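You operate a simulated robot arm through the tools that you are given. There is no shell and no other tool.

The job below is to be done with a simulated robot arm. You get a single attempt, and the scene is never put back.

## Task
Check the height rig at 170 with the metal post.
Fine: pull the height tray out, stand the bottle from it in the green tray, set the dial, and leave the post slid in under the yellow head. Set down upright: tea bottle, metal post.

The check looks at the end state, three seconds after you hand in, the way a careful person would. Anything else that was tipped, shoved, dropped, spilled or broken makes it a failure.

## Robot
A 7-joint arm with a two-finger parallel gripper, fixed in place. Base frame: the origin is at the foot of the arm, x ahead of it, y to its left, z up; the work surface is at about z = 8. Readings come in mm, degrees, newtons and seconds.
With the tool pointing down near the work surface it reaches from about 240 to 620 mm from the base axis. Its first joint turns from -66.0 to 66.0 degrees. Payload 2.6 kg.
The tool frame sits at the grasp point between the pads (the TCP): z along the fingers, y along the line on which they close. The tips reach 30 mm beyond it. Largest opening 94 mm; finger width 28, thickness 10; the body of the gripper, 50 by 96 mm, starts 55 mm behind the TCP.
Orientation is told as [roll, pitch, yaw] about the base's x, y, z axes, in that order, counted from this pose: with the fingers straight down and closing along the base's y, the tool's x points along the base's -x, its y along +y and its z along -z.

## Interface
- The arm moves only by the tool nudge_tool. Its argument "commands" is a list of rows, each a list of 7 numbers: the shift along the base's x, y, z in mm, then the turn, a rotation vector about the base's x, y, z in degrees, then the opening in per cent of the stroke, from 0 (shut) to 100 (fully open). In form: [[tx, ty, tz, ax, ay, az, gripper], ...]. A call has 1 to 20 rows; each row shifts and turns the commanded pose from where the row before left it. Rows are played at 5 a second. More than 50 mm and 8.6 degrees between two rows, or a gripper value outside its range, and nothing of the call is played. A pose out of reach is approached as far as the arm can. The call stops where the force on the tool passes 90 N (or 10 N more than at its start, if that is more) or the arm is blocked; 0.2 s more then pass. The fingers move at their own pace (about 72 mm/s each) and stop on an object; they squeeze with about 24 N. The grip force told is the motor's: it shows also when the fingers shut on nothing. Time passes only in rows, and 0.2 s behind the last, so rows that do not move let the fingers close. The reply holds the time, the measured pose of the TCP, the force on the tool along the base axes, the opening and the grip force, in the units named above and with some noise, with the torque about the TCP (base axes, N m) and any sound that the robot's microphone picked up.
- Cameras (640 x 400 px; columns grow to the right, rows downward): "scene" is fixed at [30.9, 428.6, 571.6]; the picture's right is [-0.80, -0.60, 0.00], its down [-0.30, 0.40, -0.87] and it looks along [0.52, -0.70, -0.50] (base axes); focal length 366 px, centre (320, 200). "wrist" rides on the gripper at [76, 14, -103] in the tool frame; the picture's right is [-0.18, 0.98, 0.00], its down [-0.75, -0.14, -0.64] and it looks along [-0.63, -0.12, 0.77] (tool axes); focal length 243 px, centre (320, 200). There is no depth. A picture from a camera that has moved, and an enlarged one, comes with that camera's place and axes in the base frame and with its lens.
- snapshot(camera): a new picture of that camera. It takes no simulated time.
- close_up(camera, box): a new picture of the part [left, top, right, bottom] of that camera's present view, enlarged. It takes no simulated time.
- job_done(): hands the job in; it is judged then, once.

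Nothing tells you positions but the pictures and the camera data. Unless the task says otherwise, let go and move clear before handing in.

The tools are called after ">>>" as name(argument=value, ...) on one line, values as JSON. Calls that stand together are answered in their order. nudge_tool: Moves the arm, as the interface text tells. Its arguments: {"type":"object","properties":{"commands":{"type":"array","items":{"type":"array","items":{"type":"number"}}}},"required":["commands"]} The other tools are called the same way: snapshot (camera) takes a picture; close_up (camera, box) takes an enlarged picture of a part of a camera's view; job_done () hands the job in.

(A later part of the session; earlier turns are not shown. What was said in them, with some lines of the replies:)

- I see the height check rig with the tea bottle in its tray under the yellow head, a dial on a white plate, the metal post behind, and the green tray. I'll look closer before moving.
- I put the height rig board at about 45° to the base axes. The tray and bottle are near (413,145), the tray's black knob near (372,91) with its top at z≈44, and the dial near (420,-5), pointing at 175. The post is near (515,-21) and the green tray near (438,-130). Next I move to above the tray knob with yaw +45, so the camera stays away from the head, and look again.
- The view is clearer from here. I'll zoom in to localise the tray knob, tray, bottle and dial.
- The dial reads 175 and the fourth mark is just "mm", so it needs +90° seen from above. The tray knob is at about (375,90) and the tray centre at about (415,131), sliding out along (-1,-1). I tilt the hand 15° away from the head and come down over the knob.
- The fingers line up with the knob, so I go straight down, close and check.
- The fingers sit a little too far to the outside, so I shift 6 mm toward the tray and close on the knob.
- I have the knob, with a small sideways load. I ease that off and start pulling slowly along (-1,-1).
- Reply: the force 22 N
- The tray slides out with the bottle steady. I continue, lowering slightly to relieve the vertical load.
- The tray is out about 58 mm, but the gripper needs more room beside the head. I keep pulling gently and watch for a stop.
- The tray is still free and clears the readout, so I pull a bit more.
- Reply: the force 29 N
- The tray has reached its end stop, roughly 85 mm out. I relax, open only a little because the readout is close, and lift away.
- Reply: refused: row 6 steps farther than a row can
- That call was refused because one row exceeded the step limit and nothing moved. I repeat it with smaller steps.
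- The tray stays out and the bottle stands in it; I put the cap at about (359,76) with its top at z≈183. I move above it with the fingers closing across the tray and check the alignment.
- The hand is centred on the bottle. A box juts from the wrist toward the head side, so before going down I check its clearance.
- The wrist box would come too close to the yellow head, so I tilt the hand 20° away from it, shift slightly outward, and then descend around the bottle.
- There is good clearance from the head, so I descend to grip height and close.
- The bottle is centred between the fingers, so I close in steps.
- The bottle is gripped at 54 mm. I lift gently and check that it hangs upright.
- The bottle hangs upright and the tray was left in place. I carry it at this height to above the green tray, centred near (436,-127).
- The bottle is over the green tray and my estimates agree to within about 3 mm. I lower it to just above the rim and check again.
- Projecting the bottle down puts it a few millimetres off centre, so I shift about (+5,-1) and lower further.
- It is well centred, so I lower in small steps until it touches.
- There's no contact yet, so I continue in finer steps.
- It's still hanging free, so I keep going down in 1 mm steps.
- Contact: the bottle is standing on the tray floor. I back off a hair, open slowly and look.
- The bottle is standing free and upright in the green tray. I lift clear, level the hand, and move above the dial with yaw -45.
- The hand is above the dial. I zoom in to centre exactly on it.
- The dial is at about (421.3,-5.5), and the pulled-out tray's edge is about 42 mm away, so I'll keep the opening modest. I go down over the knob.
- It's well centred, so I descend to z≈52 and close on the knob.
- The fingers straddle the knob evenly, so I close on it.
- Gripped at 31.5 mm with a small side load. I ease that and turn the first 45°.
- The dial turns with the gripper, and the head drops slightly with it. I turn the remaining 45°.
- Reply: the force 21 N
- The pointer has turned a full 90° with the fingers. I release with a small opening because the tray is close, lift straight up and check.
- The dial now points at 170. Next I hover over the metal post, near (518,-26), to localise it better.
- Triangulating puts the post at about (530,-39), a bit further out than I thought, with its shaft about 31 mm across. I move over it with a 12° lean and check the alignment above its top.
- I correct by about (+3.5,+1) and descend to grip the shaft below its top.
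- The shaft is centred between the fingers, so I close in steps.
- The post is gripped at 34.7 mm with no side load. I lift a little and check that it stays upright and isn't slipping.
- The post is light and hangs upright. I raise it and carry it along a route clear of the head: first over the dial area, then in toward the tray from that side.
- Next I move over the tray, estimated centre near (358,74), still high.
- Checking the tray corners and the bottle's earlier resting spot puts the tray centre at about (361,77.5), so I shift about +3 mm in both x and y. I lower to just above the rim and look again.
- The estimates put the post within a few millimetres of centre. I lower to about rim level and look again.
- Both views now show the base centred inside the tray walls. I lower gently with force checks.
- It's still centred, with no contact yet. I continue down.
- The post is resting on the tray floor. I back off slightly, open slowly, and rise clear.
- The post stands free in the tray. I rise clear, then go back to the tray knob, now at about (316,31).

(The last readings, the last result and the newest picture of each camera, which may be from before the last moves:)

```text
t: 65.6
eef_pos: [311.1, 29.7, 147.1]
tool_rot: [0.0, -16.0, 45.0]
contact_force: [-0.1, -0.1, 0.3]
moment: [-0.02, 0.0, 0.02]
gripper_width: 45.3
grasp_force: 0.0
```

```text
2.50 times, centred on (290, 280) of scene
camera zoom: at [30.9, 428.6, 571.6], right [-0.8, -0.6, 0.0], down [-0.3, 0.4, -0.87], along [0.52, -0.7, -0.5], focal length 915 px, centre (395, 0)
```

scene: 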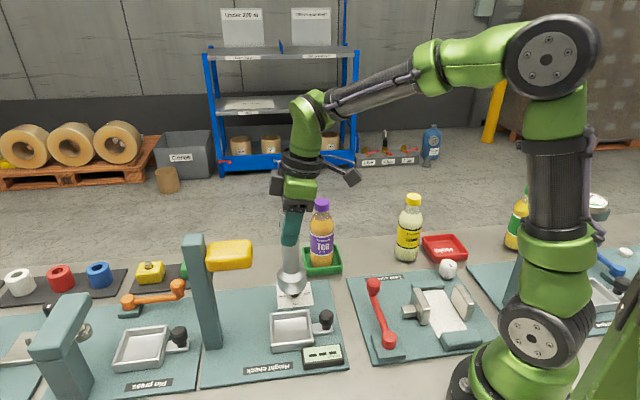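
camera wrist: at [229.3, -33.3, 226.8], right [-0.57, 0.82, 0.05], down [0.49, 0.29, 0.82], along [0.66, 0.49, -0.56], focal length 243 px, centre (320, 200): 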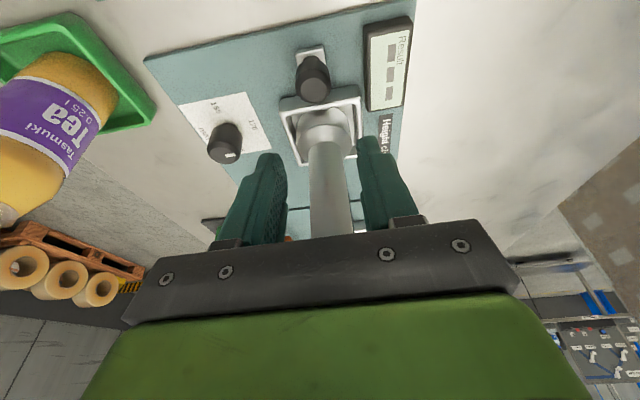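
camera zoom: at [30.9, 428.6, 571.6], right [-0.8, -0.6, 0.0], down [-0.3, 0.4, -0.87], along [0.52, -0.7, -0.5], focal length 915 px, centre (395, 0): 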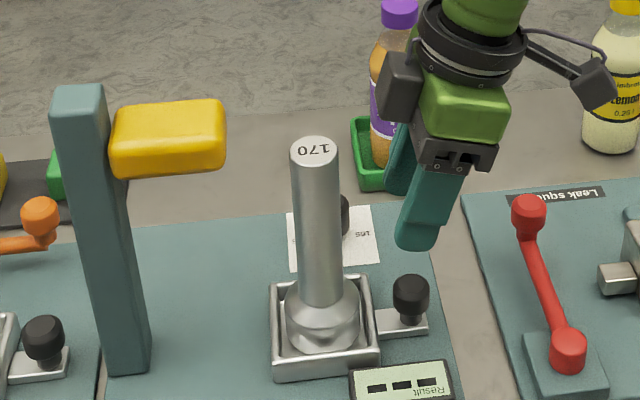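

The knob is at about (317.5,31.5). I shift 3 mm across to centre on it, descend and close.

>>> nudge_tool(commands=[[2, -2, 0, 0, 0, 0, 48], [0, 0, -35, 0, 0, 0, 48], [0, 0, -25, 0, 0, 0, 48], [0, 0, 0, 0, 0, 0, 48]])

>>> snapshot(camera="wrist")

>>> close_up(camera="scene", box=[220, 200, 360, 360])

```text
t: 66.6
eef_pos: [313.0, 26.5, 87.9]
tool_rot: [0.0, -15.9, 45.0]
contact_force: [-0.5, 0.6, -0.4]
moment: [0.04, 0.05, -0.01]
gripper_width: 45.0
grasp_force: 0.1
```

```text
taken
camera wrist: at [231.1, -36.0, 167.2], right [-0.57, 0.82, 0.05], down [0.49, 0.29, 0.82], along [0.66, 0.49, -0.56], focal length 243 px, centre (320, 200)
```

wrist: 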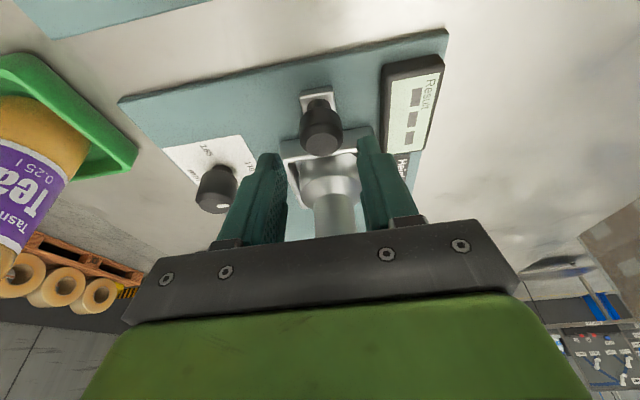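

```text
2.50 times, centred on (290, 280) of scene
camera zoom: at [31.0, 428.6, 571.6], right [-0.8, -0.6, 0.0], down [-0.3, 0.4, -0.87], along [0.52, -0.7, -0.5], focal length 915 px, centre (395, 0)
```

zoom: 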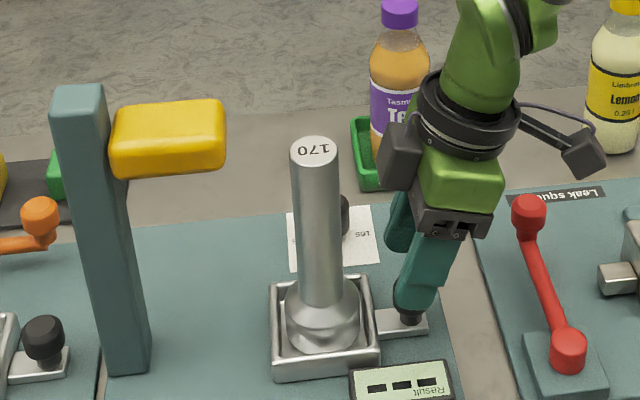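

It's centred, so I descend the last 34 mm and close on the knob.

>>> nudge_tool(commands=[[0, 0, -18, 0, 0, 0, 48], [0, 0, -15, 0, 0, 0, 48], [0, 0, 0, 0, 0, 0, 40], [0, 0, 0, 0, 0, 0, 20], [0, 0, 0, 0, 0, 0, 10], [0, 0, 0, 0, 0, 0, 10]])

>>> close_up(camera="scene", box=[220, 200, 360, 360])

>>> snapshot(camera="wrist")

```text
t: 68.0
eef_pos: [312.6, 28.9, 54.8]
tool_rot: [0.4, -15.8, 45.1]
contact_force: [-16.5, 20.1, -0.6]
moment: [0.59, -0.23, 0.12]
gripper_width: 27.3
grasp_force: 44.9
```

```text
2.50 times, centred on (290, 280) of scene
camera zoom: at [30.9, 428.6, 571.6], right [-0.8, -0.6, 0.0], down [-0.3, 0.4, -0.87], along [0.52, -0.7, -0.5], focal length 915 px, centre (395, 0)
```

zoom: 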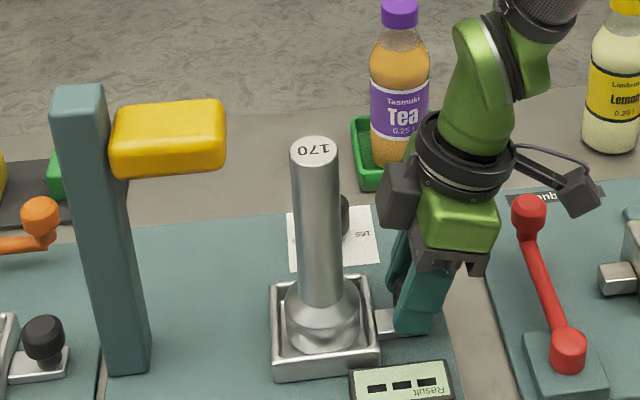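

```text
taken
camera wrist: at [230.7, -34.5, 133.7], right [-0.57, 0.82, 0.06], down [0.49, 0.29, 0.82], along [0.66, 0.5, -0.57], focal length 243 px, centre (320, 200)
```

wrist: 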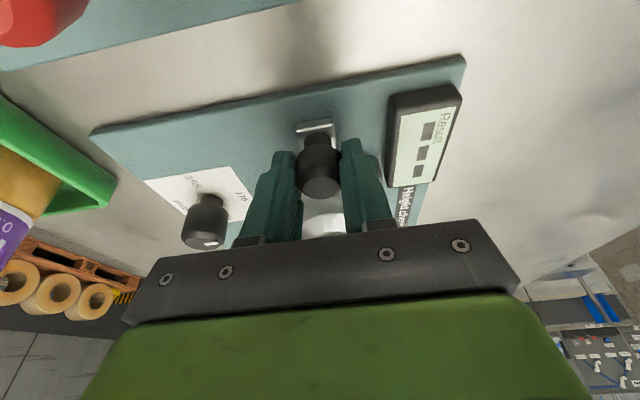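

The grip is on, with a side load from about 2 mm of misalignment. I ease that before moving the tray.

>>> nudge_tool(commands=[[-1, 1, 0, 0, 0, 0, 10], [-1, 1, 0, 0, 0, 0, 10], [0, 0, 0, 0, 0, 0, 10]])

```text
t: 68.8
eef_pos: [312.3, 28.4, 54.6]
tool_rot: [0.1, -15.9, 44.9]
contact_force: [-1.7, 13.4, -19.2]
moment: [0.2, 0.21, -0.11]
gripper_width: 27.1
grasp_force: 45.1
```

Now I push the tray in slowly along (+1,+1), starting with about 25 mm.

>>> nudge_tool(commands=[[0.5, 0, -0.5, 0, 0, 0, 10], [1, 1, 0, 0, 0, 0, 10], [2, 2, 0, 0, 0, 0, 10], [2.5, 2.5, 0, 0, 0, 0, 10], [3, 3, 0, 0, 0, 0, 10], [3, 3, 0, 0, 0, 0, 10], [3, 3, 0, 0, 0, 0, 10], [2, 2, 0, 0, 0, 0, 10], [0, 0, 0, 0, 0, 0, 10]])

>>> close_up(camera="scene", box=[180, 200, 340, 360])

```text
t: 70.8
eef_pos: [328.2, 45.3, 54.9]
tool_rot: [0.0, -15.8, 45.0]
contact_force: [-10.7, 9.7, 6.4]
moment: [-0.08, 0.51, -0.01]
gripper_width: 27.2
grasp_force: 45.3
```

```text
2.50 times, centred on (260, 280) of scene
camera zoom: at [30.9, 428.6, 571.6], right [-0.8, -0.6, 0.0], down [-0.3, 0.4, -0.87], along [0.52, -0.7, -0.5], focal length 915 px, centre (470, 0)
```

zoom: 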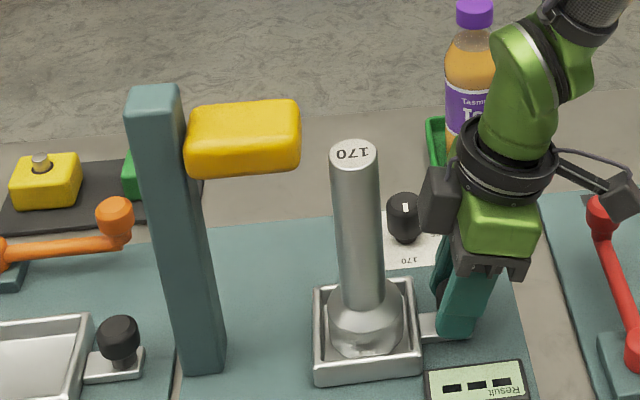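

The tray moves smoothly. Before the post goes under the head, I advance a little and check the height clearance.

>>> nudge_tool(commands=[[0.7, 2.3, 0, 0, 0, 0, 10], [2, 2, 0, 0, 0, 0, 10], [0, 0, 0, 0, 0, 0, 10]])

>>> close_up(camera="scene", box=[220, 220, 290, 290])

>>> snapshot(camera="wrist")

```text
t: 71.6
eef_pos: [331.9, 47.8, 53.8]
tool_rot: [0.0, -16.1, 45.1]
contact_force: [-1.4, 1.6, -1.6]
moment: [-0.2, 0.27, 0.0]
gripper_width: 27.5
grasp_force: 44.6
```

```text
5.71 times, centred on (255, 255) of scene
camera zoom: at [31.0, 428.6, 571.6], right [-0.8, -0.6, 0.0], down [-0.3, 0.4, -0.87], along [0.52, -0.7, -0.5], focal length 2091 px, centre (691, -114)
```

zoom: 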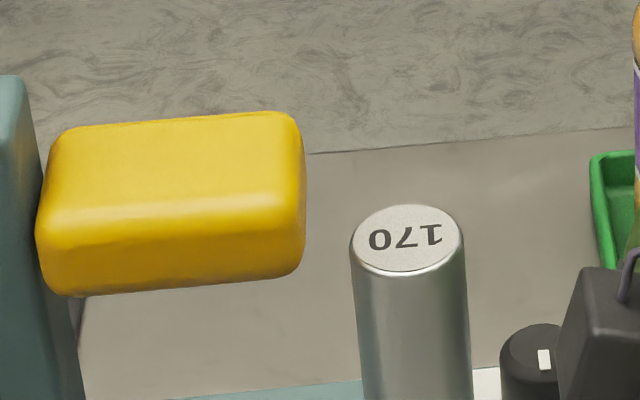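

```text
taken
camera wrist: at [249.8, -13.4, 133.4], right [-0.57, 0.82, 0.05], down [0.49, 0.29, 0.82], along [0.66, 0.49, -0.56], focal length 243 px, centre (320, 200)
```

wrist: 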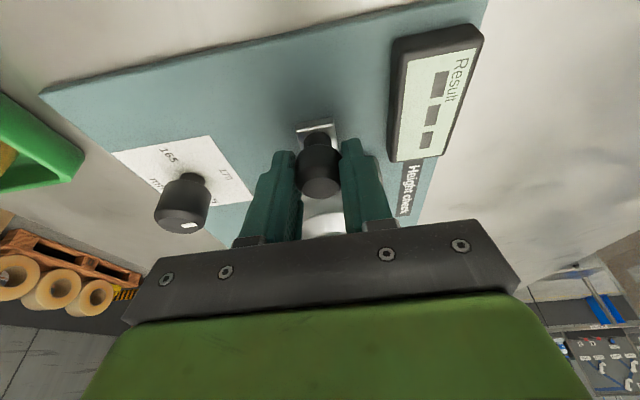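

The head's underside clears the post top by roughly 8–10 mm, so I continue the push slowly.

>>> nudge_tool(commands=[[1.5, 1.5, 0, 0, 0, 0, 10], [2, 2, 0, 0, 0, 0, 10], [2.5, 2.5, 0, 0, 0, 0, 10], [2.5, 2.5, 0, 0, 0, 0, 10], [2.5, 2.5, 0, 0, 0, 0, 10], [2.5, 2.5, 0, 0, 0, 0, 10], [1.5, 1.5, 0, 0, 0, 0, 10], [0, 0, 0, 0, 0, 0, 10]])

>>> close_up(camera="scene", box=[180, 210, 330, 360])

```text
t: 73.4
eef_pos: [347.0, 64.1, 53.9]
tool_rot: [0.0, -16.1, 45.0]
contact_force: [10.6, -11.4, -6.5]
moment: [-0.73, 0.44, -0.09]
gripper_width: 27.5
grasp_force: 44.7
```

```text
2.67 times, centred on (255, 285) of scene
camera zoom: at [31.0, 428.6, 571.6], right [-0.8, -0.6, 0.0], down [-0.3, 0.4, -0.87], along [0.52, -0.7, -0.5], focal length 976 px, centre (493, -27)
```

zoom: 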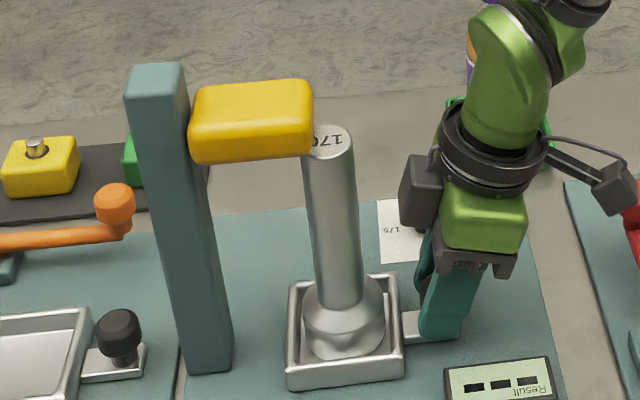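

The post passes under the head upright. I continue with a slight side correction.

>>> nudge_tool(commands=[[2, 0.6, 0, 0, 0, 0, 10], [2, 2, 0, 0, 0, 0, 10], [2.5, 2.5, 0, 0, 0, 0, 10], [2.5, 2.5, 0, 0, 0, 0, 10], [2.5, 2.5, 0, 0, 0, 0, 10], [2, 2, 0, 0, 0, 0, 10], [0, 0, 0, 0, 0, 0, 10]])

>>> close_up(camera="scene", box=[180, 210, 330, 360])

```text
t: 75.0
eef_pos: [359.9, 76.4, 52.7]
tool_rot: [0.0, -15.8, 45.0]
contact_force: [7.0, -7.2, -2.8]
moment: [-0.2, -0.06, -0.09]
gripper_width: 27.4
grasp_force: 44.8
```

```text
2.67 times, centred on (255, 285) of scene
camera zoom: at [31.0, 428.6, 571.6], right [-0.8, -0.6, 0.0], down [-0.3, 0.4, -0.87], along [0.52, -0.7, -0.5], focal length 976 px, centre (493, -27)
```

zoom: 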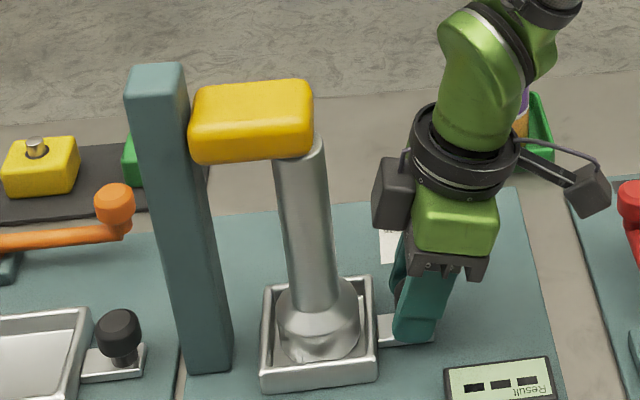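

About 17 mm remain to the original seated position. I continue gently until the stop.

>>> nudge_tool(commands=[[1.8, 1.2, 0, 0, 0, 0, 10], [2, 2, 0, 0, 0, 0, 10], [2, 2, 0, 0, 0, 0, 10], [2, 2, 0, 0, 0, 0, 10], [1.5, 1.5, 0, 0, 0, 0, 10], [0, 0, 0, 0, 0, 0, 10]])

>>> close_up(camera="scene", box=[180, 210, 330, 360])

```text
t: 76.4
eef_pos: [368.6, 86.1, 53.3]
tool_rot: [0.0, -16.1, 45.0]
contact_force: [3.2, 0.6, 2.5]
moment: [-0.36, 0.33, -0.05]
gripper_width: 27.3
grasp_force: 45.0
```

```text
2.67 times, centred on (255, 285) of scene
camera zoom: at [30.9, 428.6, 571.6], right [-0.8, -0.6, 0.0], down [-0.3, 0.4, -0.87], along [0.52, -0.7, -0.5], focal length 976 px, centre (493, -27)
```

zoom: 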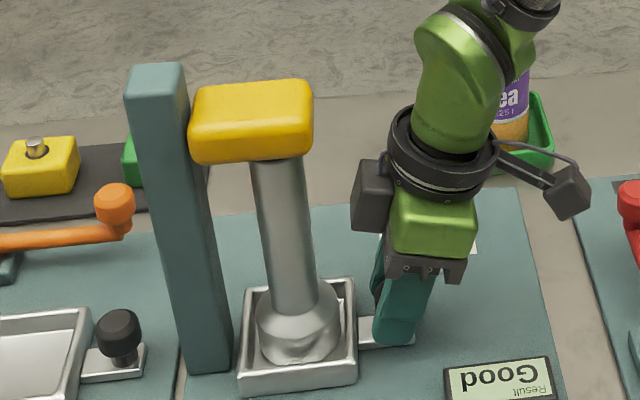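

The readout now shows "Good". I nudge the last couple of millimetres to the stop.

>>> nudge_tool(commands=[[1, 1, 0, 0, 0, 0, 10], [1, 1, 0, 0, 0, 0, 10], [0.7, 0.7, 0, 0, 0, 0, 10], [0, 0, 0, 0, 0, 0, 10]])

>>> close_up(camera="scene", box=[180, 210, 330, 360])

```text
t: 77.4
eef_pos: [372.0, 87.7, 54.5]
tool_rot: [0.0, -16.0, 45.1]
contact_force: [-3.8, 4.7, 13.4]
moment: [0.14, -0.06, 0.11]
gripper_width: 27.5
grasp_force: 45.3
```

```text
2.67 times, centred on (255, 285) of scene
camera zoom: at [30.9, 428.6, 571.6], right [-0.8, -0.6, 0.0], down [-0.3, 0.4, -0.87], along [0.52, -0.7, -0.5], focal length 976 px, centre (493, -27)
```

zoom: 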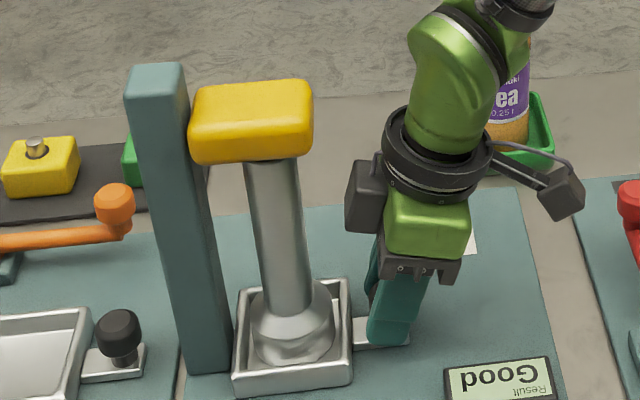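

The tray is back in its original seated position with the post under the head. I release the knob, lift straight up, and retreat outward.

>>> nudge_tool(commands=[[0, 0, 0, 0, 0, 0, 30], [0, 0, 0, 0, 0, 0, 55], [0, 0, 0, 0, 0, 0, 55], [0, 0, 15, 0, 0, 0, 55], [-2, -2, 30, 0, 0, 0, 55], [-8, -8, 35, 0, 0, 0, 55], [-10, -10, 40, 0, 0, 0, 55], [-10, -10, 40, 0, 0, 0, 55], [-10, -10, 40, 0, 0, 0, 55], [0, 0, 30, 0, 0, 0, 55], [0, 0, 0, 0, 0, 0, 55]])

>>> snapshot(camera="scene")

>>> close_up(camera="scene", box=[180, 210, 350, 380])

>>> snapshot(camera="wrist")

```text
t: 79.8
eef_pos: [331.7, 48.2, 283.8]
tool_rot: [0.0, -16.1, 45.0]
contact_force: [-0.5, 0.3, 0.5]
moment: [0.01, -0.03, 0.03]
gripper_width: 51.8
grasp_force: 0.0
```

```text
taken
```

scene: 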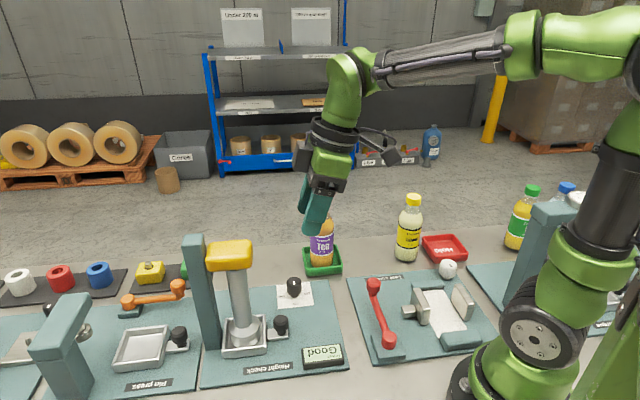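

```text
2.35 times, centred on (265, 295) of scene
camera zoom: at [30.9, 428.6, 571.6], right [-0.8, -0.6, 0.0], down [-0.3, 0.4, -0.87], along [0.52, -0.7, -0.5], focal length 861 px, centre (449, -24)
```

zoom: 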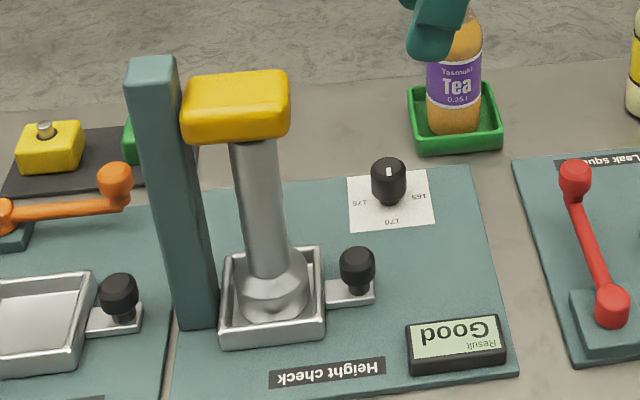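

```text
taken
camera wrist: at [249.5, -14.4, 363.7], right [-0.57, 0.82, 0.05], down [0.49, 0.29, 0.82], along [0.66, 0.49, -0.56], focal length 243 px, centre (320, 200)
```

wrist: 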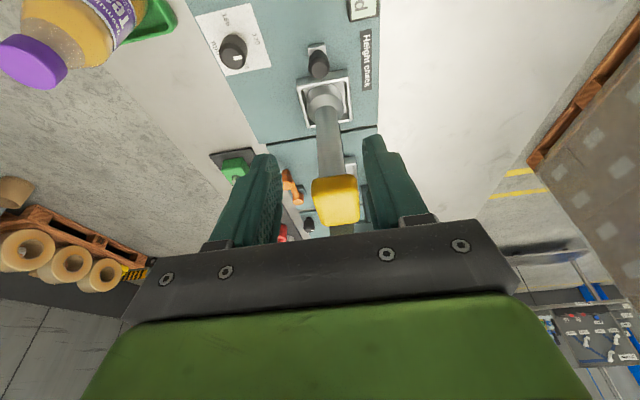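

The end state looks right. The readout shows "Good", the dial is at 170, the post stands in the tray under the yellow head, the tea bottle stands upright in the green tray, and the arm is clear. I'm handing in.

>>> job_done()

```text
The job is handed in.
```

The height rig check is done and handed in: with the metal post under the yellow head and the dial at 170, the readout shows "Good".

- **Tea bottle:** it stands upright in the green tray.
- **Dial:** it was at 175 and I turned it to 170.
- **Metal post:** it stands upright in the height tray, which is pushed back in to where it started.
- **Arm:** the gripper has let go and is clear of the rig. I saw nothing else tipped or shifted in the last pictures.
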